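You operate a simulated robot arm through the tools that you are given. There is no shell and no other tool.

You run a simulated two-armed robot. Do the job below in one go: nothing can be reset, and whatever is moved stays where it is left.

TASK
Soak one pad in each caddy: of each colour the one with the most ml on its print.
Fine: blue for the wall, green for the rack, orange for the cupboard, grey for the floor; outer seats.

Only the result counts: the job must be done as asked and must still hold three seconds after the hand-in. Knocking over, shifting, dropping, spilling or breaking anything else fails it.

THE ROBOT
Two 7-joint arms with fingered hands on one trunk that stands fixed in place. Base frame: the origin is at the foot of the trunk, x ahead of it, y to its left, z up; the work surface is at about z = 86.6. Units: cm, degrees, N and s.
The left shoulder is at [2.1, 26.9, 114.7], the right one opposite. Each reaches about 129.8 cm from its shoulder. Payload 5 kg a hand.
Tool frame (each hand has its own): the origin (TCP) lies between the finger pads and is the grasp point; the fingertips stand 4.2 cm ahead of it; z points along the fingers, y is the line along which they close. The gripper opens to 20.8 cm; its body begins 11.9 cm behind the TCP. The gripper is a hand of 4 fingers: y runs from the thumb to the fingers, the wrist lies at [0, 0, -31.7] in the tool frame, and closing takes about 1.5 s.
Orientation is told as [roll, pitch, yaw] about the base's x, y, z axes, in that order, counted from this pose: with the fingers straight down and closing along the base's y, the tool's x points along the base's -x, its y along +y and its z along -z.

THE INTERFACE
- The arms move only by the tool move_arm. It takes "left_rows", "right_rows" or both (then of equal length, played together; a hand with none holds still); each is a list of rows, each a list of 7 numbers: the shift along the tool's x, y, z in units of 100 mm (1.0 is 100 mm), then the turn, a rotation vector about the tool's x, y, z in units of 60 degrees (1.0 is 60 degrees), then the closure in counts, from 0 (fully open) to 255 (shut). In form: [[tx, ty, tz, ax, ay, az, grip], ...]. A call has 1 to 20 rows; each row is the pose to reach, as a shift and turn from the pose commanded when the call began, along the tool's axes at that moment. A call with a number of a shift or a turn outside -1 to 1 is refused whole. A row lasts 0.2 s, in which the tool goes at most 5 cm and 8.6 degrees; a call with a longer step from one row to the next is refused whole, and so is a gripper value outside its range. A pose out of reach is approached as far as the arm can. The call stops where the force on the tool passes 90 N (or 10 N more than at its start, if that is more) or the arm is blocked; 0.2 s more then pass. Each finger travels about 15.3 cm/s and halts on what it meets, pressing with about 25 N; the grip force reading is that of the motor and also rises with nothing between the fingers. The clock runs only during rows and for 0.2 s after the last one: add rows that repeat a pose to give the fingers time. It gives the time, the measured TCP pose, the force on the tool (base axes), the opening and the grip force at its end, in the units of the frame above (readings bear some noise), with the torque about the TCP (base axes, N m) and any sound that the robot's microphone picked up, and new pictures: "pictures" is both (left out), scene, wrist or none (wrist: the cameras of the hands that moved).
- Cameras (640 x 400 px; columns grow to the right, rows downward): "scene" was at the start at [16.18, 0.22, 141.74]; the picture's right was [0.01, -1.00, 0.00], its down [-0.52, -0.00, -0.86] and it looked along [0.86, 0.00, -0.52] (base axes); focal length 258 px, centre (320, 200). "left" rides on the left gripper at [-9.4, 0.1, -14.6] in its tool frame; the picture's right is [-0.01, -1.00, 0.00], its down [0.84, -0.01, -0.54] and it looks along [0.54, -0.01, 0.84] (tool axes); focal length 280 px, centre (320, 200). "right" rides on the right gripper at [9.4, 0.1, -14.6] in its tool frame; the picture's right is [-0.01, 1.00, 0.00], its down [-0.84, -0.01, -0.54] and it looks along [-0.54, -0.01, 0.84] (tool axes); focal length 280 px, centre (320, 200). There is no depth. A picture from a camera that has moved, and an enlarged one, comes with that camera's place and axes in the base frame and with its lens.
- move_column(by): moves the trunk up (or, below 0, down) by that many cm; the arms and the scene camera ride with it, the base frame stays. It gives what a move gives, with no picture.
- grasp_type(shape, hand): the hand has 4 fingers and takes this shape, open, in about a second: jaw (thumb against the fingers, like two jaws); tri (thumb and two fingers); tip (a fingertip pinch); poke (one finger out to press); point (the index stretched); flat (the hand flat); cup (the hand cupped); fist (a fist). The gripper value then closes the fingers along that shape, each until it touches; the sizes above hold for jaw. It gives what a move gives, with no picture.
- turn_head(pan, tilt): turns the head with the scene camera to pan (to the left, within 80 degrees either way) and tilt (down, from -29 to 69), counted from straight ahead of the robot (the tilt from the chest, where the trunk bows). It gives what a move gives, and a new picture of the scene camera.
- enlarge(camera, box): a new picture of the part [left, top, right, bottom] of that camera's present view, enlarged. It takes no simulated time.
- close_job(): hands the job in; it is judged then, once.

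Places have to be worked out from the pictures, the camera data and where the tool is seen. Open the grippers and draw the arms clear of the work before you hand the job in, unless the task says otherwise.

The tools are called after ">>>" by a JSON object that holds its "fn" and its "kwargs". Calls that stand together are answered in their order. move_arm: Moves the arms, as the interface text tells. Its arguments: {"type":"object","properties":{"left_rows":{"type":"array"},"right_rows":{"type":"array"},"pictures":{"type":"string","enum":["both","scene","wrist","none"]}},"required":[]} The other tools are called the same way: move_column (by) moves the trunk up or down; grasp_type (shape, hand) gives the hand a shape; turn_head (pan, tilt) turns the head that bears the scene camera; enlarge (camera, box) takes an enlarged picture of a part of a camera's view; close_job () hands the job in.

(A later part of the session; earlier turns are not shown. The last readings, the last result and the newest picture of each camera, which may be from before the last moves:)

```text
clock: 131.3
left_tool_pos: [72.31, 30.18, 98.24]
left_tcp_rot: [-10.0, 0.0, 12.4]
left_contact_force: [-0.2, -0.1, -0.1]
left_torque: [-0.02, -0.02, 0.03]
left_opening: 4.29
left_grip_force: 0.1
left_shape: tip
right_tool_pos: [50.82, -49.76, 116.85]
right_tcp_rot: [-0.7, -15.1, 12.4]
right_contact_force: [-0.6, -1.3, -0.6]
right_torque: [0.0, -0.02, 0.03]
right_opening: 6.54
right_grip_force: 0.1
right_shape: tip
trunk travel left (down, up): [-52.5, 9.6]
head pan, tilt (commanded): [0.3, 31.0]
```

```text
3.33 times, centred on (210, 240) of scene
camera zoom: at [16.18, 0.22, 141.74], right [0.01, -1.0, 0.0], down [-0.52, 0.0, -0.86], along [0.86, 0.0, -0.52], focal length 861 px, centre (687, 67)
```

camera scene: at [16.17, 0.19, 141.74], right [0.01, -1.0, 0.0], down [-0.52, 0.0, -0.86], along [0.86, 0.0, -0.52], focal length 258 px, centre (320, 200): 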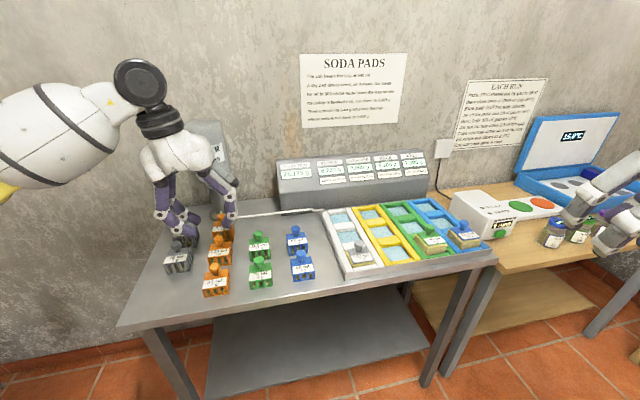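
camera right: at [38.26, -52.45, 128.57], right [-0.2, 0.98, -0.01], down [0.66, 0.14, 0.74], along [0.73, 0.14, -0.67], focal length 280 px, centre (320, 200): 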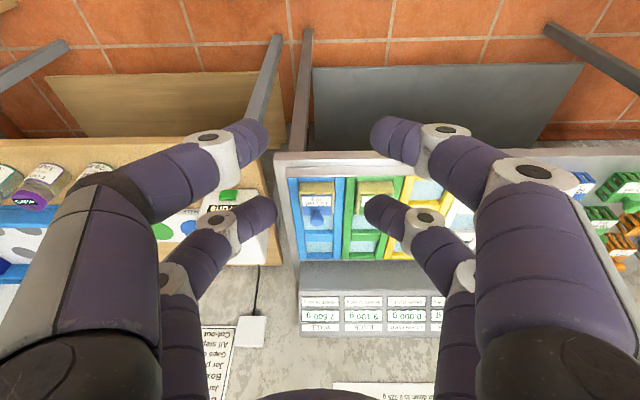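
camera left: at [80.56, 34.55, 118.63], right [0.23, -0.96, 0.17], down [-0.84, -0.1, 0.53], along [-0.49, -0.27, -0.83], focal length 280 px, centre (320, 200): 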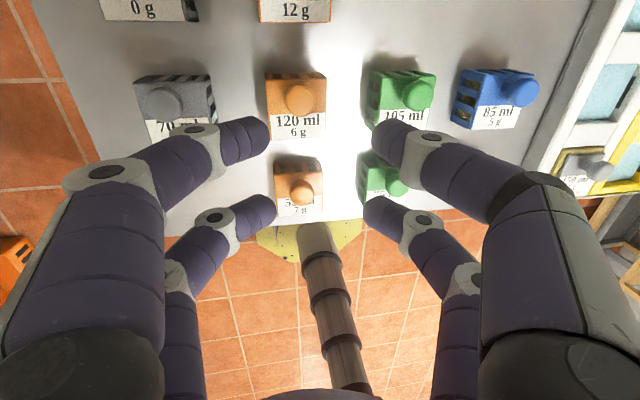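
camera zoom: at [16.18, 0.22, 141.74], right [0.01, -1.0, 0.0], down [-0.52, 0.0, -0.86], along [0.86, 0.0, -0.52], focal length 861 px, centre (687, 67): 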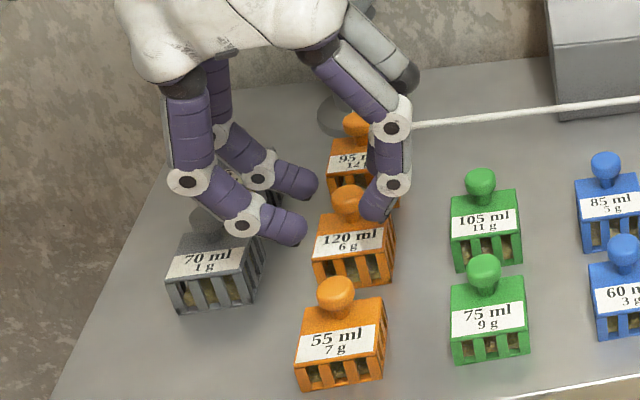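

After a pure vertical descent the knob will be centred between the far pair (0.2 mm off). I'll lower the last 2.45 cm.

>>> {"fn": "move_arm", "kwargs": {"left_rows": [[0, 0.008, 0.048, 0, 0, 0, 203], [0, 0.017, 0.096, 0, 0, 0, 203], [0, 0.025, 0.145, 0, 0, 0, 203], [0, 0.034, 0.193, 0, 0, 0, 203], [0, 0.042, 0.241, 0, 0, 0, 203], [0, 0.042, 0.241, 0, 0, 0, 203]], "pictures": "none"}}

>>> {"fn": "enlarge", "kwargs": {"camera": "left", "box": [180, 40, 460, 220]}}

>>> {"fn": "enlarge", "kwargs": {"camera": "scene", "box": [150, 200, 250, 280]}}

```text
clock: 132.7
left_tool_pos: [72.24, 30.09, 95.84]
left_tcp_rot: [-10.0, 0.0, 12.4]
left_contact_force: [-0.6, -0.4, -0.1]
left_torque: [-0.01, 0.01, 0.02]
left_opening: 4.29
left_grip_force: 0.0
left_shape: tip
right_tool_pos: [50.93, -49.82, 116.89]
right_tcp_rot: [-0.8, -15.2, 12.5]
right_contact_force: [-0.8, 0.4, 0.3]
right_torque: [-0.02, 0.03, -0.01]
right_opening: 6.52
right_grip_force: 0.0
right_shape: tip
trunk travel left (down, up): [-52.5, 9.6]
head pan, tilt (commanded): [0.3, 31.0]
```

```text
2.22 times, centred on (320, 130) of left
camera zoom: at [80.81, 34.85, 110.18], right [0.23, -0.96, 0.17], down [-0.84, -0.1, 0.53], along [-0.49, -0.27, -0.83], focal length 623 px, centre (320, 356)
```

zoom: 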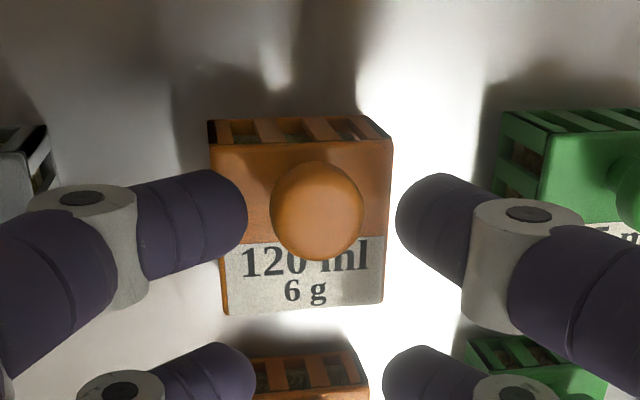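

```text
5.00 times, centred on (200, 240) of scene
camera zoom: at [16.18, 0.22, 141.74], right [0.01, -1.0, 0.0], down [-0.52, 0.0, -0.86], along [0.86, 0.0, -0.52], focal length 1291 px, centre (920, 0)
```

zoom: 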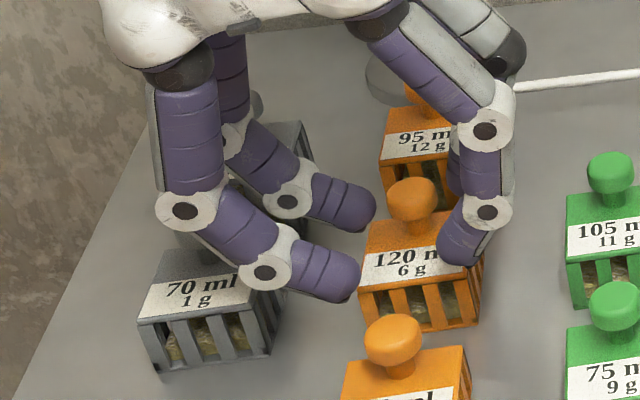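

The knob is centred between the far pair at the right depth. I'll close and hold.

>>> {"fn": "move_arm", "kwargs": {"left_rows": [[0, 0, 0, 0, 0, 0, 218], [0, 0, 0, 0, 0, 0, 230], [0, 0, 0, 0, 0, 0, 242], [0, 0, 0, 0, 0, 0, 255], [0, 0, 0, 0, 0, 0, 255], [0, 0, 0, 0, 0, 0, 255]], "pictures": "none"}}

>>> {"fn": "enlarge", "kwargs": {"camera": "left", "box": [180, 40, 460, 220]}}

```text
clock: 134.1
left_tool_pos: [72.2, 30.29, 95.81]
left_tcp_rot: [-10.0, 0.0, 12.4]
left_contact_force: [0.5, -0.6, 0.8]
left_torque: [0.04, 0.01, -0.01]
left_opening: 0.96
left_grip_force: 24.9
left_shape: tip
right_tool_pos: [50.94, -49.83, 116.82]
right_tcp_rot: [-0.7, -15.1, 12.4]
right_contact_force: [0.8, 0.3, 0.2]
right_torque: [-0.01, -0.01, 0.01]
right_opening: 6.51
right_grip_force: 0.1
right_shape: tip
trunk travel left (down, up): [-52.5, 9.6]
head pan, tilt (commanded): [0.3, 31.0]
```

```text
2.22 times, centred on (320, 130) of left
camera zoom: at [80.81, 34.86, 110.17], right [0.23, -0.96, 0.17], down [-0.84, -0.1, 0.53], along [-0.49, -0.27, -0.83], focal length 623 px, centre (320, 356)
```

zoom: 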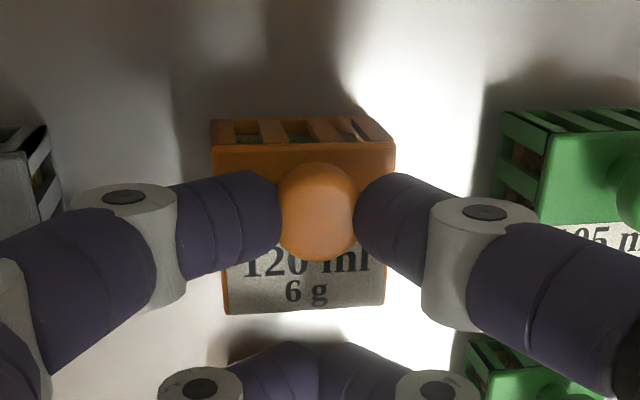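

Good pinch on the orange knob. I'll lift slowly at first and then to carrying height.

>>> {"fn": "move_arm", "kwargs": {"left_rows": [[0, -0.005, -0.03, 0, 0, 0, 255], [0, -0.014, -0.08, 0, 0, 0, 255], [0, -0.023, -0.13, 0, 0, 0, 255], [0, -0.035, -0.2, 0, 0, 0, 255], [0, -0.035, -0.2, 0, 0, 0, 255]], "pictures": "none"}}

>>> {"fn": "enlarge", "kwargs": {"camera": "left", "box": [180, 40, 460, 220]}}

>>> {"fn": "enlarge", "kwargs": {"camera": "scene", "box": [150, 200, 250, 280]}}

```text
clock: 135.3
left_tool_pos: [72.21, 30.33, 97.67]
left_tcp_rot: [-10.0, 0.0, 12.4]
left_contact_force: [-0.8, 0.1, -0.8]
left_torque: [-0.01, 0.02, 0.03]
left_opening: 0.97
left_grip_force: 25.2
left_shape: tip
right_tool_pos: [51.07, -49.8, 116.81]
right_tcp_rot: [-0.7, -15.2, 12.3]
right_contact_force: [0.7, 0.9, 0.4]
right_torque: [0.0, 0.01, 0.0]
right_opening: 6.53
right_grip_force: 0.0
right_shape: tip
trunk travel left (down, up): [-52.5, 9.6]
head pan, tilt (commanded): [0.3, 31.0]
```

```text
2.22 times, centred on (320, 130) of left
camera zoom: at [80.78, 34.87, 112.18], right [0.23, -0.96, 0.17], down [-0.84, -0.1, 0.53], along [-0.49, -0.27, -0.83], focal length 623 px, centre (320, 356)
```

zoom: 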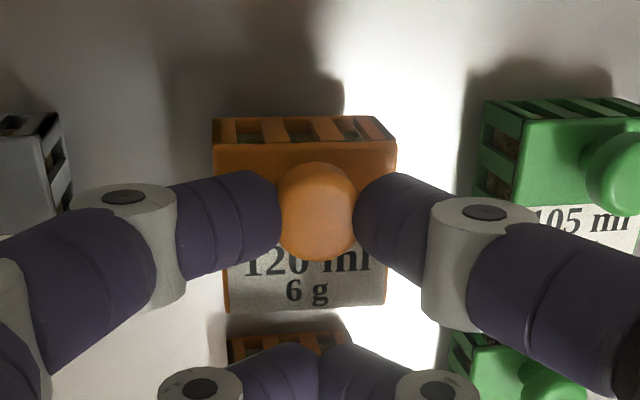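

```text
5.00 times, centred on (200, 240) of scene
camera zoom: at [16.19, 0.23, 141.74], right [0.01, -1.0, 0.0], down [-0.52, 0.0, -0.86], along [0.86, 0.0, -0.52], focal length 1291 px, centre (920, 0)
```

zoom: 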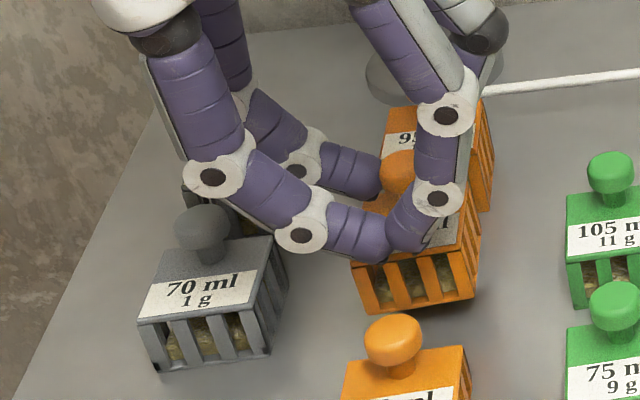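

The orange pad hangs steady. I'll lift it to carrying height.

>>> {"fn": "move_arm", "kwargs": {"left_rows": [[0, -0.014, -0.08, 0, 0, 0, 255], [0, -0.034, -0.19, 0, 0, 0, 255], [0, -0.055, -0.31, 0, 0, 0, 255], [0, -0.076, -0.43, 0, 0, 0, 255], [0, -0.097, -0.55, 0, 0, 0, 255], [0, -0.118, -0.67, 0, 0, 0, 255], [0, -0.135, -0.77, 0, 0, 0, 255], [0, -0.144, -0.82, 0, 0, 0, 255]], "pictures": "none"}}

>>> {"fn": "move_arm", "kwargs": {"left_rows": [[0.01, -0.05, 0.009, 0, 0, 0, 255], [0.034, -0.17, 0.03, 0, 0, 0, 255], [0.068, -0.34, 0.06, 0, 0, 0, 255], [0.102, -0.51, 0.09, 0, 0, 0, 255], [0.136, -0.68, 0.12, 0, 0, 0, 255], [0.17, -0.846, 0.149, 0, 0, 0, 255]], "pictures": "both"}}

```text
clock: 137.1
left_tool_pos: [72.3, 30.29, 106.12]
left_tcp_rot: [-10.1, 0.0, 12.5]
left_contact_force: [0.6, -0.2, -1.0]
left_torque: [0.0, 0.01, 0.02]
left_opening: 0.98
left_grip_force: 24.5
left_shape: tip
right_tool_pos: [51.02, -49.82, 116.94]
right_tcp_rot: [-0.7, -15.1, 12.3]
right_contact_force: [-0.5, -0.6, -0.3]
right_torque: [0.01, 0.0, 0.0]
right_opening: 6.52
right_grip_force: 0.1
right_shape: tip
trunk travel left (down, up): [-52.5, 9.6]
head pan, tilt (commanded): [0.3, 31.0]
```

```text
clock: 138.5
left_tool_pos: [72.5, 21.35, 106.05]
left_tcp_rot: [-9.9, 0.0, 12.5]
left_contact_force: [-0.3, -0.2, -0.4]
left_torque: [0.05, -0.01, -0.01]
left_opening: 0.97
left_grip_force: 24.9
left_shape: tip
right_tool_pos: [51.01, -49.75, 116.75]
right_tcp_rot: [-0.7, -15.0, 12.3]
right_contact_force: [-0.4, -0.9, -0.6]
right_torque: [0.04, -0.02, 0.01]
right_opening: 6.52
right_grip_force: 0.0
right_shape: tip
trunk travel left (down, up): [-52.5, 9.6]
head pan, tilt (commanded): [0.3, 31.0]
camera scene: at [16.18, 0.19, 141.74], right [0.01, -1.0, 0.0], down [-0.52, 0.0, -0.86], along [0.86, 0.0, -0.52], focal length 258 px, centre (320, 200)
camera left: at [81.03, 26.01, 120.39], right [0.23, -0.96, 0.17], down [-0.84, -0.1, 0.53], along [-0.49, -0.27, -0.83], focal length 280 px, centre (320, 200)
```

scene: 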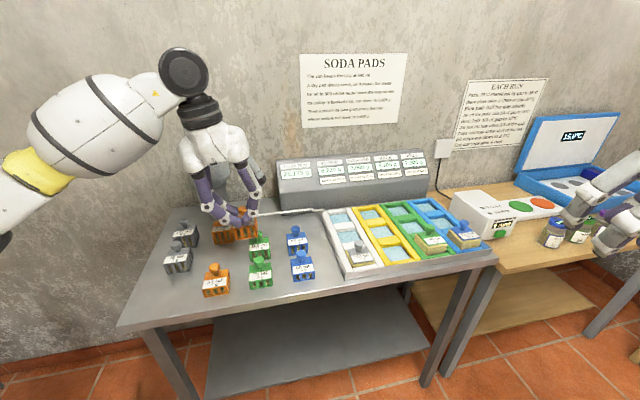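
left: 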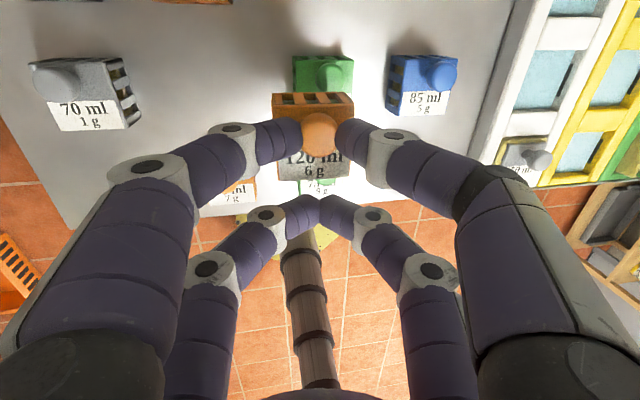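

Carrying well. I'll continue sideways toward the yellow caddy.

>>> {"fn": "move_arm", "kwargs": {"left_rows": [[0.01, -0.05, 0.009, 0, 0, 0, 255], [0.034, -0.17, 0.03, 0, 0, 0, 255], [0.068, -0.34, 0.06, 0, 0, 0, 255], [0.102, -0.51, 0.09, 0, 0, 0, 255], [0.136, -0.68, 0.12, 0, 0, 0, 255], [0.17, -0.846, 0.149, 0, 0, 0, 255]], "pictures": "none"}}

>>> {"fn": "move_arm", "kwargs": {"left_rows": [[0.01, -0.05, 0.009, 0, 0, 0, 255], [0.034, -0.17, 0.03, 0, 0, 0, 255], [0.068, -0.34, 0.06, 0, 0, 0, 255], [0.102, -0.51, 0.09, 0, 0, 0, 255], [0.136, -0.68, 0.12, 0, 0, 0, 255], [0.17, -0.846, 0.149, 0, 0, 0, 255]], "pictures": "none"}}

>>> {"fn": "move_arm", "kwargs": {"left_rows": [[0.01, -0.05, 0.009, 0, 0, 0, 255], [0.034, -0.17, 0.03, 0, 0, 0, 255], [0.068, -0.34, 0.06, 0, 0, 0, 255], [0.102, -0.51, 0.09, 0, 0, 0, 255], [0.136, -0.68, 0.12, 0, 0, 0, 255], [0.17, -0.846, 0.149, 0, 0, 0, 255]], "pictures": "both"}}

```text
clock: 139.9
left_tool_pos: [72.77, 12.69, 106.18]
left_tcp_rot: [-10.1, 0.0, 12.4]
left_contact_force: [0.0, -0.3, 0.8]
left_torque: [0.04, 0.02, -0.01]
left_opening: 0.95
left_grip_force: 24.8
left_shape: tip
right_tool_pos: [50.96, -49.81, 116.72]
right_tcp_rot: [-0.7, -15.1, 12.4]
right_contact_force: [0.0, 0.0, -0.2]
right_torque: [0.01, 0.02, -0.01]
right_opening: 6.54
right_grip_force: 0.1
right_shape: tip
trunk travel left (down, up): [-52.5, 9.6]
head pan, tilt (commanded): [0.3, 31.0]
```

```text
clock: 141.3
left_tool_pos: [73.02, 3.93, 105.91]
left_tcp_rot: [-9.9, 0.1, 12.5]
left_contact_force: [-0.6, 0.1, -0.5]
left_torque: [0.01, 0.02, -0.01]
left_opening: 0.97
left_grip_force: 25.2
left_shape: tip
right_tool_pos: [50.85, -49.83, 116.86]
right_tcp_rot: [-0.7, -15.1, 12.4]
right_contact_force: [-0.2, 0.1, 0.1]
right_torque: [0.07, 0.03, 0.0]
right_opening: 6.52
right_grip_force: 0.0
right_shape: tip
trunk travel left (down, up): [-52.5, 9.6]
head pan, tilt (commanded): [0.3, 31.0]
```

```text
clock: 142.7
left_tool_pos: [73.1, -4.78, 106.19]
left_tcp_rot: [-10.1, 0.1, 12.4]
left_contact_force: [-0.3, -0.9, -0.3]
left_torque: [0.05, 0.01, 0.0]
left_opening: 0.97
left_grip_force: 24.8
left_shape: tip
right_tool_pos: [50.95, -49.8, 116.9]
right_tcp_rot: [-0.7, -15.1, 12.5]
right_contact_force: [0.1, -0.8, -0.5]
right_torque: [0.02, 0.0, 0.02]
right_opening: 6.5
right_grip_force: 0.1
right_shape: tip
trunk travel left (down, up): [-52.5, 9.6]
head pan, tilt (commanded): [0.3, 31.0]
camera scene: at [16.18, 0.18, 141.74], right [0.01, -1.0, 0.0], down [-0.52, 0.0, -0.86], along [0.86, 0.0, -0.52], focal length 258 px, centre (320, 200)
camera left: at [81.62, -0.18, 120.59], right [0.23, -0.96, 0.17], down [-0.84, -0.1, 0.53], along [-0.49, -0.27, -0.83], focal length 280 px, centre (320, 200)
```

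scene: 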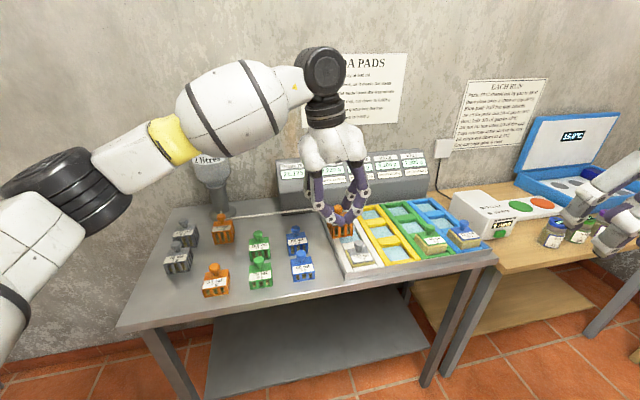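
left: 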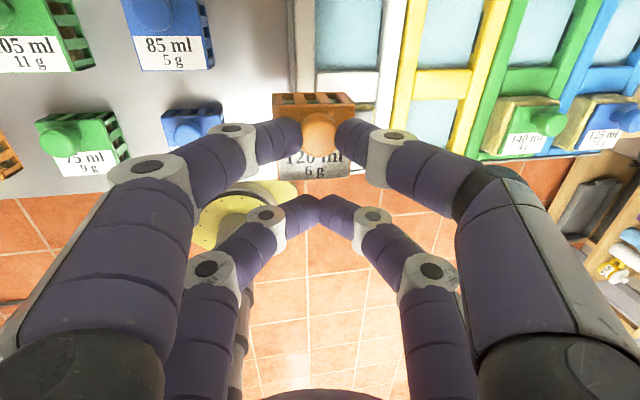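

Two more steps to the yellow seat; I'll go one at a time to watch for the arm limit.

>>> {"fn": "move_arm", "kwargs": {"left_rows": [[0.01, -0.05, 0.009, 0, 0, 0, 255], [0.036, -0.17, 0.03, 0, 0, 0, 255], [0.071, -0.335, 0.059, 0, 0, 0, 255], [0.107, -0.5, 0.088, 0, 0, 0, 255], [0.142, -0.67, 0.118, 0, 0, 0, 255], [0.178, -0.836, 0.147, 0, 0, 0, 255]], "pictures": "none"}}

>>> {"fn": "move_arm", "kwargs": {"left_rows": [[0.01, -0.05, 0.009, 0, 0, 0, 255], [0.036, -0.17, 0.03, 0, 0, 0, 255], [0.071, -0.335, 0.059, 0, 0, 0, 255], [0.107, -0.5, 0.088, 0, 0, 0, 255], [0.142, -0.67, 0.118, 0, 0, 0, 255], [0.178, -0.836, 0.147, 0, 0, 0, 255], [0.178, -0.836, 0.147, 0, 0, 0, 255]], "pictures": "both"}}

>>> {"fn": "enlarge", "kwargs": {"camera": "left", "box": [220, 40, 420, 180]}}

>>> {"fn": "enlarge", "kwargs": {"camera": "scene", "box": [330, 180, 450, 280]}}

```text
clock: 144.1
left_tool_pos: [73.1, -13.55, 106.16]
left_tcp_rot: [-10.0, 0.0, 12.4]
left_contact_force: [0.9, -0.8, 0.9]
left_torque: [0.03, 0.01, 0.02]
left_opening: 0.99
left_grip_force: 25.2
left_shape: tip
right_tool_pos: [51.0, -49.95, 116.88]
right_tcp_rot: [-0.6, -15.2, 12.5]
right_contact_force: [-0.2, 0.0, 0.0]
right_torque: [0.08, 0.01, 0.02]
right_opening: 6.5
right_grip_force: 0.1
right_shape: tip
trunk travel left (down, up): [-52.5, 9.6]
head pan, tilt (commanded): [0.3, 31.0]
```

```text
clock: 145.7
left_tool_pos: [73.24, -22.23, 106.14]
left_tcp_rot: [-10.0, 0.0, 12.5]
left_contact_force: [-0.4, -0.2, -0.4]
left_torque: [0.0, 0.02, 0.01]
left_opening: 0.98
left_grip_force: 24.5
left_shape: tip
right_tool_pos: [51.02, -49.71, 116.87]
right_tcp_rot: [-0.6, -15.1, 12.4]
right_contact_force: [0.3, -0.5, -0.5]
right_torque: [-0.02, -0.01, 0.0]
right_opening: 6.51
right_grip_force: 0.1
right_shape: tip
trunk travel left (down, up): [-52.5, 9.6]
head pan, tilt (commanded): [0.3, 31.0]
camera scene: at [16.19, 0.25, 141.74], right [0.01, -1.0, 0.0], down [-0.52, 0.0, -0.86], along [0.86, 0.01, -0.52], focal length 258 px, centre (320, 200)
camera left: at [81.7, -17.54, 120.55], right [0.23, -0.96, 0.17], down [-0.84, -0.1, 0.53], along [-0.49, -0.27, -0.83], focal length 280 px, centre (320, 200)
```

scene: 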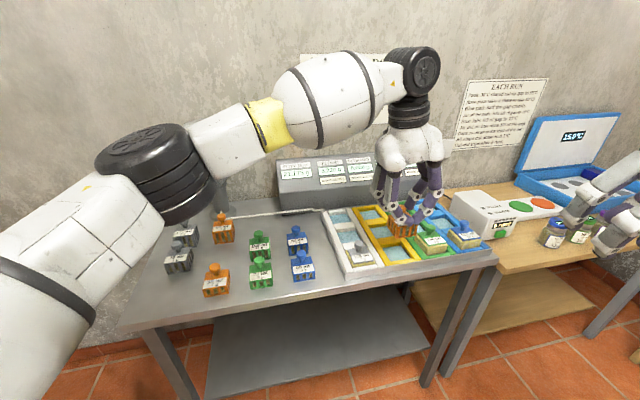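
left: 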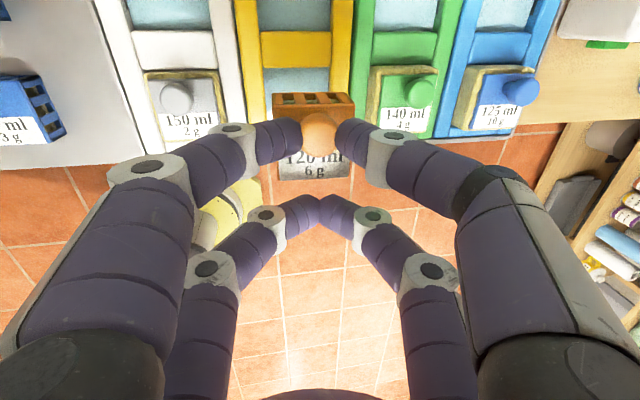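

```text
2.86 times, centred on (320, 110) of left
camera zoom: at [81.7, -17.54, 120.55], right [0.23, -0.96, 0.17], down [-0.84, -0.1, 0.53], along [-0.49, -0.27, -0.83], focal length 801 px, centre (320, 457)
```

zoom: 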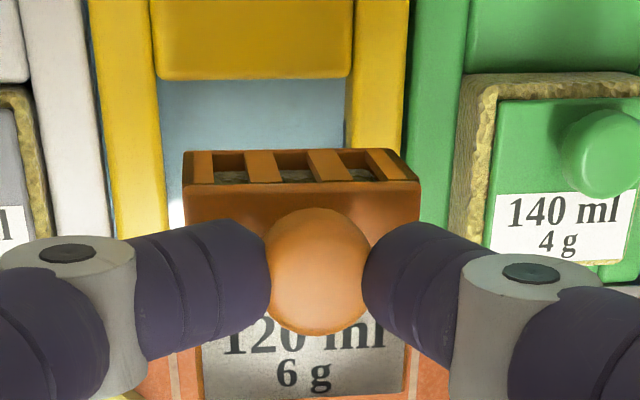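

```text
4.00 times, centred on (390, 230) of scene
camera zoom: at [16.19, 0.25, 141.74], right [0.01, -1.0, 0.0], down [-0.52, 0.0, -0.86], along [0.86, 0.01, -0.52], focal length 1033 px, centre (40, 80)
```

zoom: 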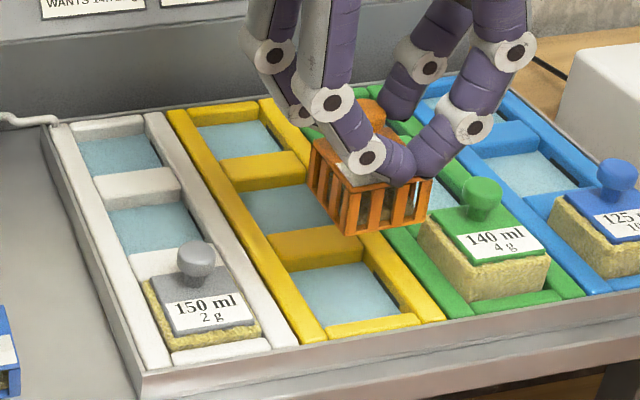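

Reached without strain. The pad is within 2 mm of centred over the yellow front seat. I'll lower to about 2 cm above the rim with that small correction, and verify.

>>> {"fn": "move_arm", "kwargs": {"left_rows": [[-0.003, 0.016, 0.08, 0, 0, 0, 255], [-0.006, 0.04, 0.19, 0, 0, 0, 255], [-0.009, 0.064, 0.31, 0, 0, 0, 255], [-0.012, 0.088, 0.43, 0, 0, 0, 255], [-0.015, 0.11, 0.54, 0, 0, 0, 255], [-0.017, 0.127, 0.628, 0, 0, 0, 255], [-0.017, 0.127, 0.628, 0, 0, 0, 255]], "pictures": "none"}}

>>> {"fn": "enlarge", "kwargs": {"camera": "left", "box": [220, 40, 420, 180]}}

>>> {"fn": "enlarge", "kwargs": {"camera": "scene", "box": [330, 180, 450, 280]}}

```text
clock: 147.3
left_tool_pos: [73.23, -22.05, 99.74]
left_tcp_rot: [-10.0, 0.0, 12.4]
left_contact_force: [0.2, -0.3, -1.0]
left_torque: [-0.02, 0.0, -0.01]
left_opening: 0.93
left_grip_force: 25.1
left_shape: tip
right_tool_pos: [50.9, -49.78, 116.85]
right_tcp_rot: [-0.7, -15.1, 12.4]
right_contact_force: [0.6, -0.3, 0.7]
right_torque: [0.01, -0.03, 0.04]
right_opening: 6.55
right_grip_force: 0.0
right_shape: tip
trunk travel left (down, up): [-52.5, 9.6]
head pan, tilt (commanded): [0.3, 31.0]
```

```text
2.86 times, centred on (320, 110) of left
camera zoom: at [81.83, -17.41, 114.13], right [0.23, -0.96, 0.17], down [-0.84, -0.1, 0.53], along [-0.49, -0.27, -0.83], focal length 801 px, centre (320, 457)
```

zoom: 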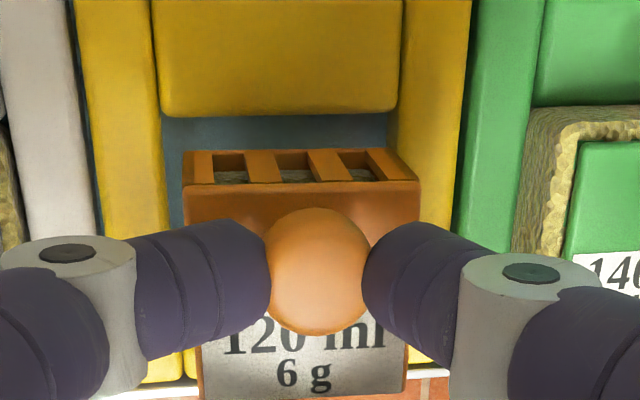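

```text
4.00 times, centred on (390, 230) of scene
camera zoom: at [16.18, 0.22, 141.74], right [0.01, -1.0, 0.0], down [-0.52, 0.0, -0.86], along [0.86, 0.0, -0.52], focal length 1033 px, centre (40, 80)
```

zoom: 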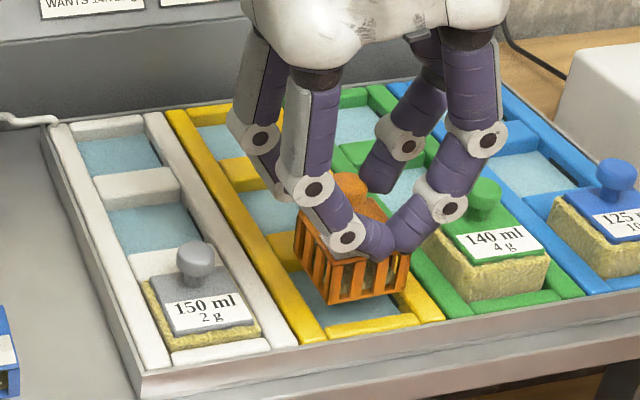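

Centred to within 1 mm laterally. I'll lower into the seat.

>>> {"fn": "move_arm", "kwargs": {"left_rows": [[0, 0.009, 0.049, 0, 0, 0, 255], [0, 0.017, 0.098, 0, 0, 0, 255], [0, 0.026, 0.148, 0, 0, 0, 255], [0, 0.035, 0.197, 0, 0, 0, 255], [0, 0.043, 0.246, 0, 0, 0, 255], [0, 0.051, 0.29, 0, 0, 0, 255]], "pictures": "none"}}

>>> {"fn": "enlarge", "kwargs": {"camera": "left", "box": [220, 40, 420, 180]}}

>>> {"fn": "enlarge", "kwargs": {"camera": "scene", "box": [330, 180, 450, 280]}}

```text
clock: 148.7
left_tool_pos: [73.28, -22.04, 96.79]
left_tcp_rot: [-10.0, 0.0, 12.5]
left_contact_force: [-0.1, 0.4, -0.4]
left_torque: [-0.01, 0.0, -0.02]
left_opening: 0.97
left_grip_force: 25.0
left_shape: tip
right_tool_pos: [50.96, -49.78, 116.83]
right_tcp_rot: [-0.7, -15.1, 12.4]
right_contact_force: [-0.5, 0.3, 0.3]
right_torque: [-0.03, 0.01, 0.02]
right_opening: 6.53
right_grip_force: 0.0
right_shape: tip
trunk travel left (down, up): [-52.5, 9.6]
head pan, tilt (commanded): [0.3, 31.0]
```

```text
2.86 times, centred on (320, 110) of left
camera zoom: at [81.83, -17.33, 111.16], right [0.23, -0.96, 0.17], down [-0.84, -0.1, 0.53], along [-0.49, -0.27, -0.83], focal length 801 px, centre (320, 457)
```

zoom: 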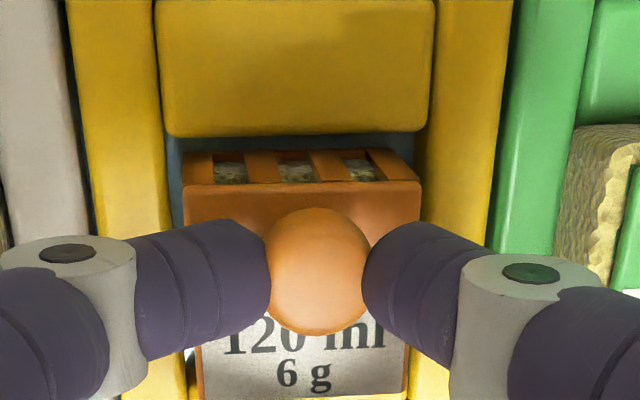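

```text
4.00 times, centred on (390, 230) of scene
camera zoom: at [16.18, 0.22, 141.74], right [0.01, -1.0, 0.0], down [-0.52, 0.0, -0.86], along [0.86, 0.0, -0.52], focal length 1033 px, centre (40, 80)
```

zoom: 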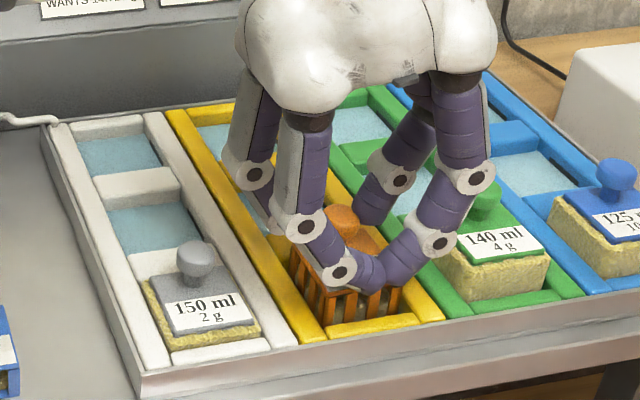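

The pad is entering the seat with no contact force. I'll ease down the last few millimetres.

>>> {"fn": "move_arm", "kwargs": {"left_rows": [[0, 0.003, 0.015, 0, 0, 0, 255], [0, 0.005, 0.03, 0, 0, 0, 255], [0, 0.008, 0.044, 0, 0, 0, 255], [0, 0.009, 0.052, 0, 0, 0, 255]], "pictures": "none"}}

>>> {"fn": "enlarge", "kwargs": {"camera": "scene", "box": [330, 180, 450, 280]}}

```text
clock: 149.7
left_tool_pos: [73.31, -22.06, 96.35]
left_tcp_rot: [-10.1, -0.1, 12.4]
left_contact_force: [0.6, -1.6, 6.4]
left_torque: [-0.01, -0.23, -0.09]
left_opening: 0.98
left_grip_force: 25.3
left_shape: tip
right_tool_pos: [50.98, -49.89, 116.82]
right_tcp_rot: [-0.7, -15.1, 12.4]
right_contact_force: [0.2, 0.7, 0.2]
right_torque: [-0.01, 0.0, 0.02]
right_opening: 6.51
right_grip_force: 0.0
right_shape: tip
trunk travel left (down, up): [-52.5, 9.6]
head pan, tilt (commanded): [0.3, 31.0]
```

```text
4.00 times, centred on (390, 230) of scene
camera zoom: at [16.15, 0.22, 141.75], right [0.01, -1.0, 0.0], down [-0.52, 0.0, -0.86], along [0.86, 0.0, -0.52], focal length 1033 px, centre (40, 80)
```

zoom: 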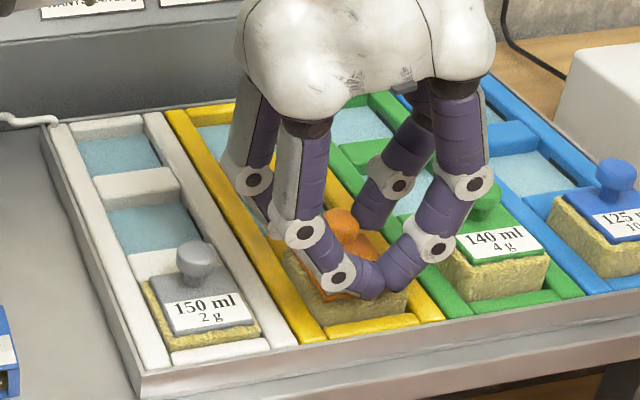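

Orange has swollen and rests with about 6 N. I'll release with a small opening (neighbours close by) and look.

>>> {"fn": "move_arm", "kwargs": {"left_rows": [[0, -0.001, -0.005, 0, 0, 0, 240], [0, -0.001, -0.005, 0, 0, 0, 222], [0, -0.001, -0.005, 0, 0, 0, 206], [0, -0.001, -0.005, 0, 0, 0, 198], [0, -0.001, -0.005, 0, 0, 0, 198], [0, -0.001, -0.005, 0, 0, 0, 198]], "pictures": "none"}}

>>> {"fn": "enlarge", "kwargs": {"camera": "left", "box": [180, 40, 460, 220]}}

>>> {"fn": "enlarge", "kwargs": {"camera": "scene", "box": [330, 180, 450, 280]}}

```text
clock: 151.1
left_tool_pos: [73.32, -21.97, 96.33]
left_tcp_rot: [-10.0, 0.0, 12.4]
left_contact_force: [0.6, 0.3, -0.4]
left_torque: [0.0, 0.01, 0.0]
left_opening: 4.6
left_grip_force: 0.1
left_shape: tip
right_tool_pos: [51.02, -49.8, 116.9]
right_tcp_rot: [-0.7, -15.2, 12.4]
right_contact_force: [0.5, -0.2, 0.4]
right_torque: [0.0, -0.03, 0.0]
right_opening: 6.53
right_grip_force: 0.0
right_shape: tip
trunk travel left (down, up): [-52.5, 9.6]
head pan, tilt (commanded): [0.3, 31.0]
```

```text
2.22 times, centred on (320, 130) of left
camera zoom: at [81.83, -17.3, 110.7], right [0.23, -0.96, 0.17], down [-0.84, -0.1, 0.53], along [-0.49, -0.27, -0.83], focal length 623 px, centre (320, 356)
```

zoom: 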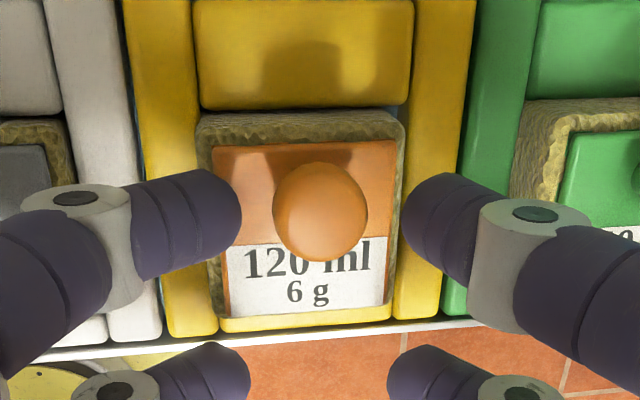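

```text
4.00 times, centred on (390, 230) of scene
camera zoom: at [16.18, 0.22, 141.74], right [0.01, -1.0, 0.0], down [-0.52, 0.0, -0.86], along [0.86, 0.0, -0.52], focal length 1033 px, centre (40, 80)
```

zoom: 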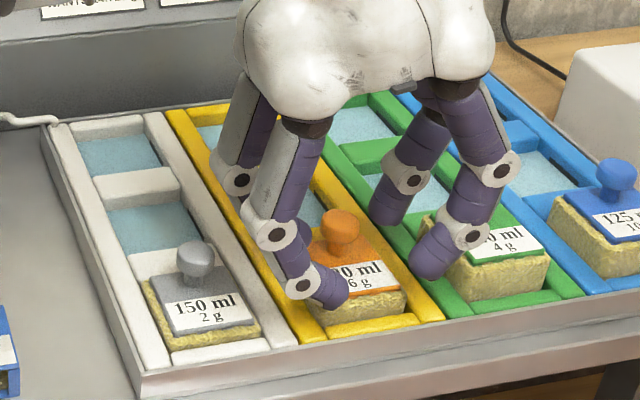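

The knob is free with a gap on both sides. I'll raise the left hand straight up.

>>> {"fn": "move_arm", "kwargs": {"left_rows": [[0, -0.009, -0.05, 0, 0, 0, 198], [0, -0.026, -0.15, 0, 0, 0, 198], [0, -0.053, -0.3, 0, 0, 0, 198], [0, -0.079, -0.45, 0, 0, 0, 198], [0, -0.106, -0.6, 0, 0, 0, 198], [0, -0.132, -0.75, 0, 0, 0, 198], [0, -0.159, -0.9, 0, 0, 0, 198], [0, -0.175, -0.99, 0, 0, 0, 198]], "pictures": "both"}}

>>> {"fn": "enlarge", "kwargs": {"camera": "scene", "box": [270, 150, 500, 280]}}

```text
clock: 152.9
left_tool_pos: [73.51, -21.93, 106.29]
left_tcp_rot: [-10.0, 0.0, 12.4]
left_contact_force: [0.2, -0.4, -1.2]
left_torque: [0.01, -0.02, 0.01]
left_opening: 4.6
left_grip_force: 0.0
left_shape: tip
right_tool_pos: [51.06, -49.82, 116.76]
right_tcp_rot: [-0.8, -15.1, 12.4]
right_contact_force: [0.3, 0.7, 0.1]
right_torque: [0.04, 0.02, 0.03]
right_opening: 6.51
right_grip_force: 0.0
right_shape: tip
trunk travel left (down, up): [-52.5, 9.6]
head pan, tilt (commanded): [0.3, 31.0]
camera scene: at [16.19, 0.23, 141.74], right [0.01, -1.0, 0.0], down [-0.52, 0.0, -0.86], along [0.86, 0.0, -0.52], focal length 258 px, centre (320, 200)
camera left: at [82.06, -17.32, 120.71], right [0.23, -0.96, 0.17], down [-0.84, -0.1, 0.53], along [-0.49, -0.27, -0.83], focal length 280 px, centre (320, 200)
```

scene: 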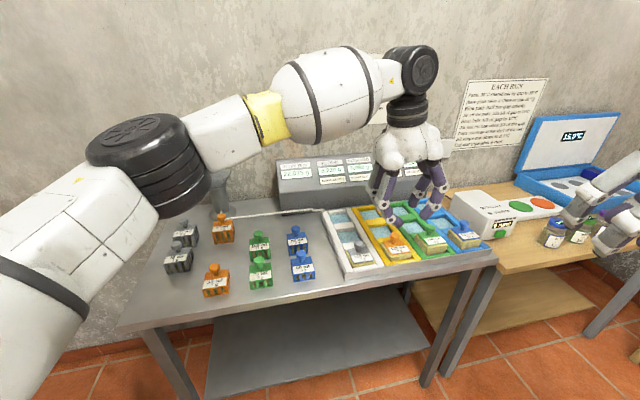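
left: 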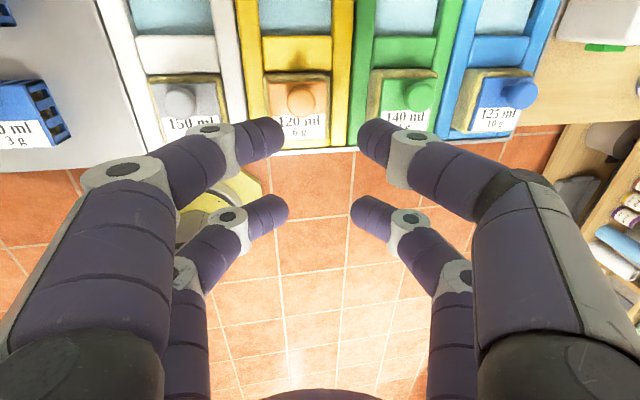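

```text
2.78 times, centred on (385, 215) of scene
camera zoom: at [16.19, 0.23, 141.74], right [0.01, -1.0, 0.0], down [-0.52, 0.0, -0.86], along [0.86, 0.0, -0.52], focal length 719 px, centre (139, 158)
```

zoom: 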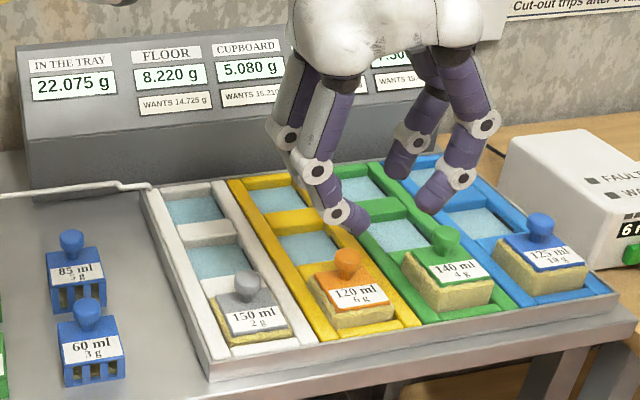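

CUPBOARD reads 5.080 g, so all four pads have soaked in their front outer seats. Now I'll withdraw the left arm back over to its own side at a safe height.

>>> {"fn": "move_arm", "kwargs": {"left_rows": [[0.006, 0.1, -0.05, 0, 0, 0, 198], [0.02, 0.28, -0.1, 0, 0, 0, 198], [0.035, 0.47, -0.15, 0, 0, 0, 198], [0.046, 0.67, -0.2, 0, 0, 0, 198], [0.058, 0.863, -0.254, 0, 0, 0, 198]], "pictures": "none"}}

>>> {"fn": "move_arm", "kwargs": {"left_rows": [[0.012, 0.17, -0.05, 0, 0, 0, 198], [0.023, 0.345, -0.1, 0, 0, 0, 198], [0.035, 0.52, -0.15, 0, 0, 0, 198], [0.046, 0.69, -0.2, 0, 0, 0, 198], [0.058, 0.863, -0.254, 0, 0, 0, 198]], "pictures": "none"}}

>>> {"fn": "move_arm", "kwargs": {"left_rows": [[0.012, 0.17, -0.05, 0, 0, 0, 198], [0.023, 0.345, -0.1, 0, 0, 0, 198], [0.035, 0.52, -0.15, 0, 0, 0, 198], [0.046, 0.69, -0.2, 0, 0, 0, 198], [0.058, 0.863, -0.254, 0, 0, 0, 198]], "pictures": "none"}}

>>> {"fn": "move_arm", "kwargs": {"left_rows": [[0.012, 0.17, -0.05, 0, 0, 0, 198], [0.023, 0.345, -0.1, 0, 0, 0, 198], [0.035, 0.52, -0.15, 0, 0, 0, 198], [0.046, 0.69, -0.2, 0, 0, 0, 198], [0.058, 0.863, -0.254, 0, 0, 0, 198]], "pictures": "none"}}

>>> {"fn": "move_arm", "kwargs": {"left_rows": [[0.012, 0.17, -0.05, 0, 0, 0, 198], [0.023, 0.345, -0.1, 0, 0, 0, 198], [0.035, 0.52, -0.15, 0, 0, 0, 198], [0.046, 0.69, -0.2, 0, 0, 0, 198], [0.058, 0.863, -0.254, 0, 0, 0, 198]], "pictures": "both"}}

```text
clock: 154.1
left_tool_pos: [70.83, -13.28, 107.45]
left_tcp_rot: [-9.9, -0.1, 12.4]
left_contact_force: [-0.2, 0.8, 1.1]
left_torque: [-0.04, -0.03, 0.0]
left_opening: 4.63
left_grip_force: 0.0
left_shape: tip
right_tool_pos: [50.96, -49.77, 116.98]
right_tcp_rot: [-0.8, -15.1, 12.4]
right_contact_force: [-0.9, 0.8, 0.0]
right_torque: [-0.04, -0.02, -0.04]
right_opening: 6.51
right_grip_force: 0.0
right_shape: tip
trunk travel left (down, up): [-52.5, 9.6]
head pan, tilt (commanded): [0.3, 31.0]
```

```text
clock: 155.3
left_tool_pos: [68.38, -4.62, 108.42]
left_tcp_rot: [-10.0, 0.1, 12.5]
left_contact_force: [0.6, 0.3, 0.3]
left_torque: [-0.1, -0.01, -0.02]
left_opening: 4.65
left_grip_force: 0.1
left_shape: tip
right_tool_pos: [50.95, -49.75, 116.91]
right_tcp_rot: [-0.8, -15.1, 12.5]
right_contact_force: [-0.1, -0.2, -0.3]
right_torque: [-0.06, -0.01, -0.02]
right_opening: 6.47
right_grip_force: 0.1
right_shape: tip
trunk travel left (down, up): [-52.5, 9.6]
head pan, tilt (commanded): [0.3, 31.0]
```

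```text
clock: 156.5
left_tool_pos: [65.79, 4.01, 109.4]
left_tcp_rot: [-10.0, 0.0, 12.4]
left_contact_force: [0.7, 0.6, -0.4]
left_torque: [-0.03, 0.0, -0.01]
left_opening: 4.65
left_grip_force: 0.2
left_shape: tip
right_tool_pos: [50.91, -49.78, 116.81]
right_tcp_rot: [-0.8, -15.1, 12.4]
right_contact_force: [-0.3, 0.1, 0.8]
right_torque: [-0.05, 0.0, 0.0]
right_opening: 6.52
right_grip_force: 0.0
right_shape: tip
trunk travel left (down, up): [-52.5, 9.6]
head pan, tilt (commanded): [0.3, 31.0]
```

```text
clock: 157.7
left_tool_pos: [63.37, 12.67, 110.26]
left_tcp_rot: [-10.0, 0.0, 12.5]
left_contact_force: [-0.3, 1.3, -1.1]
left_torque: [-0.05, 0.06, -0.01]
left_opening: 4.62
left_grip_force: 0.0
left_shape: tip
right_tool_pos: [50.98, -49.86, 116.97]
right_tcp_rot: [-0.7, -15.2, 12.4]
right_contact_force: [0.9, 1.1, -0.7]
right_torque: [-0.05, 0.04, 0.0]
right_opening: 6.52
right_grip_force: 0.1
right_shape: tip
trunk travel left (down, up): [-52.5, 9.6]
head pan, tilt (commanded): [0.3, 31.0]
```

```text
clock: 158.9
left_tool_pos: [60.79, 21.1, 111.37]
left_tcp_rot: [-10.0, 0.0, 12.4]
left_contact_force: [0.4, 0.3, -0.5]
left_torque: [-0.05, 0.01, 0.0]
left_opening: 4.6
left_grip_force: 0.1
left_shape: tip
right_tool_pos: [50.97, -49.77, 116.91]
right_tcp_rot: [-0.7, -15.0, 12.4]
right_contact_force: [-0.3, 0.6, 0.6]
right_torque: [-0.06, 0.01, -0.05]
right_opening: 6.51
right_grip_force: 0.1
right_shape: tip
trunk travel left (down, up): [-52.5, 9.6]
head pan, tilt (commanded): [0.3, 31.0]
camera scene: at [16.19, 0.28, 141.74], right [0.01, -1.0, 0.0], down [-0.52, 0.0, -0.86], along [0.86, 0.0, -0.52], focal length 258 px, centre (320, 200)
camera left: at [69.33, 25.74, 125.74], right [0.23, -0.96, 0.17], down [-0.84, -0.1, 0.53], along [-0.49, -0.27, -0.83], focal length 280 px, centre (320, 200)
```

scene: 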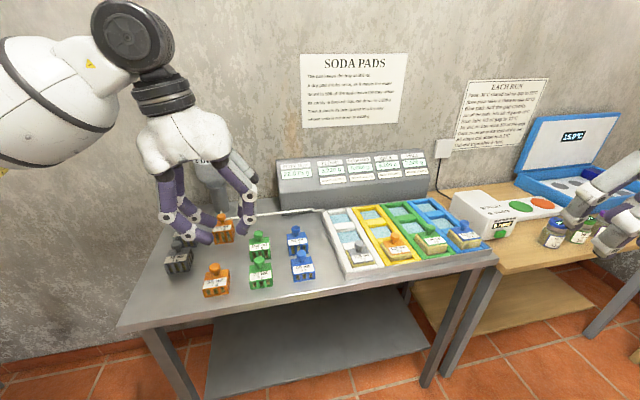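
left: 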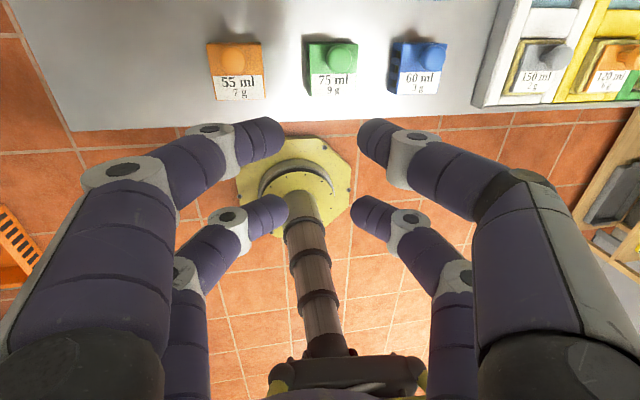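

I'll take the left hand the rest of the way back to its side, then open both grippers fully in free air.

>>> {"fn": "move_arm", "kwargs": {"left_rows": [[0.03, 0.18, -0.06, 0, 0, 0, 198], [0.06, 0.365, -0.125, 0, 0, 0, 198], [0.09, 0.55, -0.19, 0, 0, 0, 198], [0.118, 0.73, -0.25, 0, 0, 0, 198], [0.147, 0.914, -0.313, 0, 0, 0, 198]], "pictures": "none"}}

>>> {"fn": "move_arm", "kwargs": {"left_rows": [[0.03, 0.18, -0.06, 0, 0, 0, 198], [0.06, 0.365, -0.125, 0, 0, 0, 198], [0.09, 0.55, -0.19, 0, 0, 0, 198], [0.118, 0.73, -0.25, 0, 0, 0, 198], [0.147, 0.914, -0.313, 0, 0, 0, 198]], "pictures": "none"}}

>>> {"fn": "move_arm", "kwargs": {"left_rows": [[0.03, 0.18, -0.06, 0, 0, 0, 198], [0.06, 0.365, -0.125, 0, 0, 0, 198], [0.09, 0.55, -0.19, 0, 0, 0, 198], [0.118, 0.73, -0.25, 0, 0, 0, 198], [0.147, 0.914, -0.313, 0, 0, 0, 198]], "pictures": "none"}}

>>> {"fn": "move_arm", "kwargs": {"left_rows": [[0, 0, 0, 0, 0, 0, 120], [0, 0, 0, 0, 0, 0, 60], [0, 0, 0, 0, 0, 0, 0], [0, 0, 0, 0, 0, 0, 0], [0, 0, 0, 0, 0, 0, 0], [0, 0, 0, 0, 0, 0, 0]], "right_rows": [[0, 0, 0, 0, 0, 0, 120], [0, 0, 0, 0, 0, 0, 60], [0, 0, 0, 0, 0, 0, 0], [0, 0, 0, 0, 0, 0, 0], [0, 0, 0, 0, 0, 0, 0], [0, 0, 0, 0, 0, 0, 0]], "pictures": "both"}}

>>> {"fn": "enlarge", "kwargs": {"camera": "scene", "box": [270, 150, 500, 280]}}

>>> {"fn": "enlarge", "kwargs": {"camera": "scene", "box": [140, 195, 330, 315]}}

```text
clock: 160.1
left_tool_pos: [57.23, 30.15, 112.94]
left_tcp_rot: [-10.1, 0.0, 12.4]
left_contact_force: [0.1, 0.4, 0.2]
left_torque: [-0.08, 0.01, -0.03]
left_opening: 4.62
left_grip_force: 0.0
left_shape: tip
right_tool_pos: [50.99, -49.8, 116.97]
right_tcp_rot: [-0.6, -15.1, 12.5]
right_contact_force: [1.0, 0.4, -0.1]
right_torque: [-0.07, -0.01, -0.03]
right_opening: 6.5
right_grip_force: 0.1
right_shape: tip
trunk travel left (down, up): [-52.5, 9.6]
head pan, tilt (commanded): [0.3, 31.0]
```

```text
clock: 161.3
left_tool_pos: [53.87, 38.96, 114.33]
left_tcp_rot: [-10.0, 0.1, 12.3]
left_contact_force: [-0.3, 0.2, -0.7]
left_torque: [-0.03, 0.04, 0.01]
left_opening: 4.64
left_grip_force: 0.0
left_shape: tip
right_tool_pos: [51.03, -49.73, 116.84]
right_tcp_rot: [-0.7, -15.1, 12.3]
right_contact_force: [0.5, -0.5, 0.1]
right_torque: [-0.06, 0.01, -0.01]
right_opening: 6.51
right_grip_force: 0.0
right_shape: tip
trunk travel left (down, up): [-52.5, 9.6]
head pan, tilt (commanded): [0.3, 31.0]
```

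```text
clock: 162.5
left_tool_pos: [50.37, 48.24, 115.82]
left_tcp_rot: [-10.0, 0.0, 12.4]
left_contact_force: [0.5, -0.1, -0.4]
left_torque: [-0.08, 0.0, -0.01]
left_opening: 4.63
left_grip_force: 0.0
left_shape: tip
right_tool_pos: [50.98, -49.72, 116.89]
right_tcp_rot: [-0.8, -15.1, 12.4]
right_contact_force: [0.3, 0.7, 0.2]
right_torque: [-0.02, 0.0, 0.0]
right_opening: 6.52
right_grip_force: 0.1
right_shape: tip
trunk travel left (down, up): [-52.5, 9.6]
head pan, tilt (commanded): [0.3, 31.0]
```

```text
clock: 163.9
left_tool_pos: [50.4, 48.09, 115.86]
left_tcp_rot: [-10.0, 0.0, 12.4]
left_contact_force: [-0.4, -0.4, 0.2]
left_torque: [0.01, -0.02, -0.02]
left_opening: 20.8
left_grip_force: 0.0
left_shape: tip
right_tool_pos: [50.91, -49.84, 116.91]
right_tcp_rot: [-0.6, -15.1, 12.4]
right_contact_force: [-0.7, 0.2, -0.2]
right_torque: [0.01, -0.02, 0.01]
right_opening: 20.78
right_grip_force: 0.1
right_shape: tip
trunk travel left (down, up): [-52.5, 9.6]
head pan, tilt (commanded): [0.3, 31.0]
camera scene: at [16.17, 0.22, 141.74], right [0.01, -1.0, 0.0], down [-0.52, 0.0, -0.86], along [0.86, 0.0, -0.52], focal length 258 px, centre (320, 200)
camera right: at [38.29, -52.36, 128.58], right [-0.2, 0.98, -0.01], down [0.66, 0.14, 0.74], along [0.73, 0.14, -0.67], focal length 280 px, centre (320, 200)
camera left: at [58.99, 52.76, 130.28], right [0.23, -0.96, 0.17], down [-0.84, -0.1, 0.53], along [-0.49, -0.27, -0.83], focal length 280 px, centre (320, 200)
```

scene: 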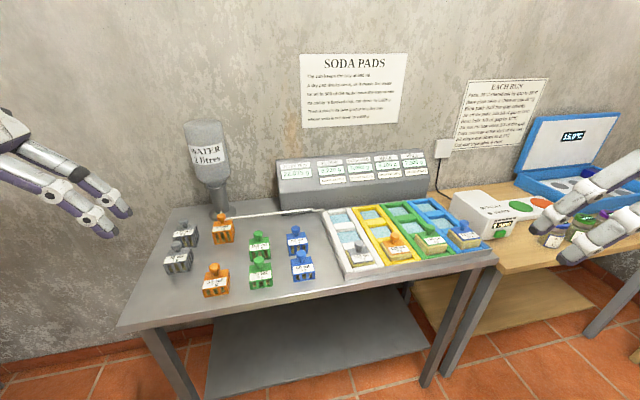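
right: 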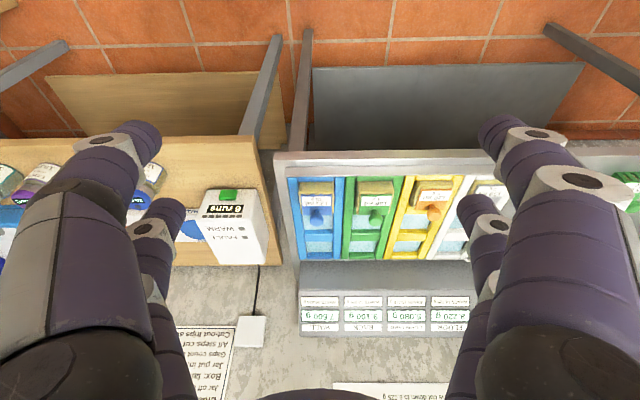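
left: 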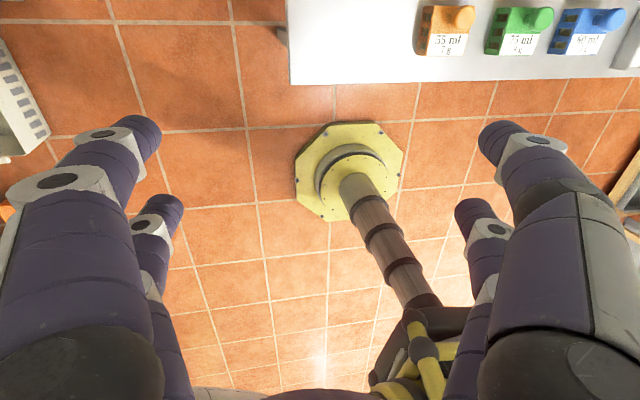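

```text
2.78 times, centred on (385, 215) of scene
camera zoom: at [16.17, 0.22, 141.74], right [0.01, -1.0, 0.0], down [-0.52, 0.0, -0.86], along [0.86, 0.0, -0.52], focal length 719 px, centre (139, 158)
```

zoom: 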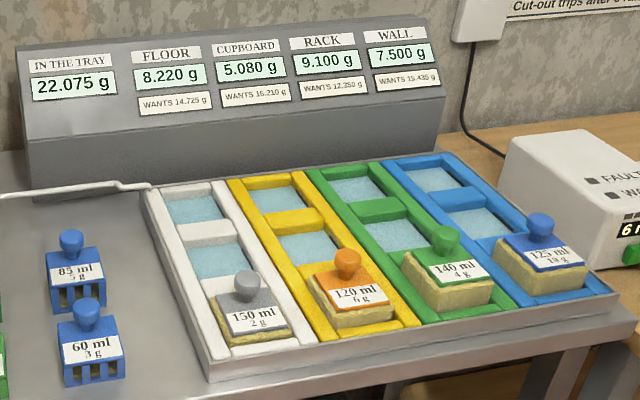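

```text
3.33 times, centred on (235, 255) of scene
camera zoom: at [16.17, 0.22, 141.74], right [0.01, -1.0, 0.0], down [-0.52, 0.0, -0.86], along [0.86, 0.0, -0.52], focal length 861 px, centre (603, 17)
```

zoom: 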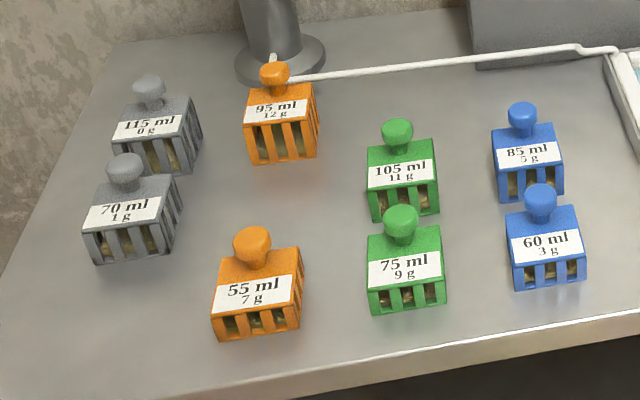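

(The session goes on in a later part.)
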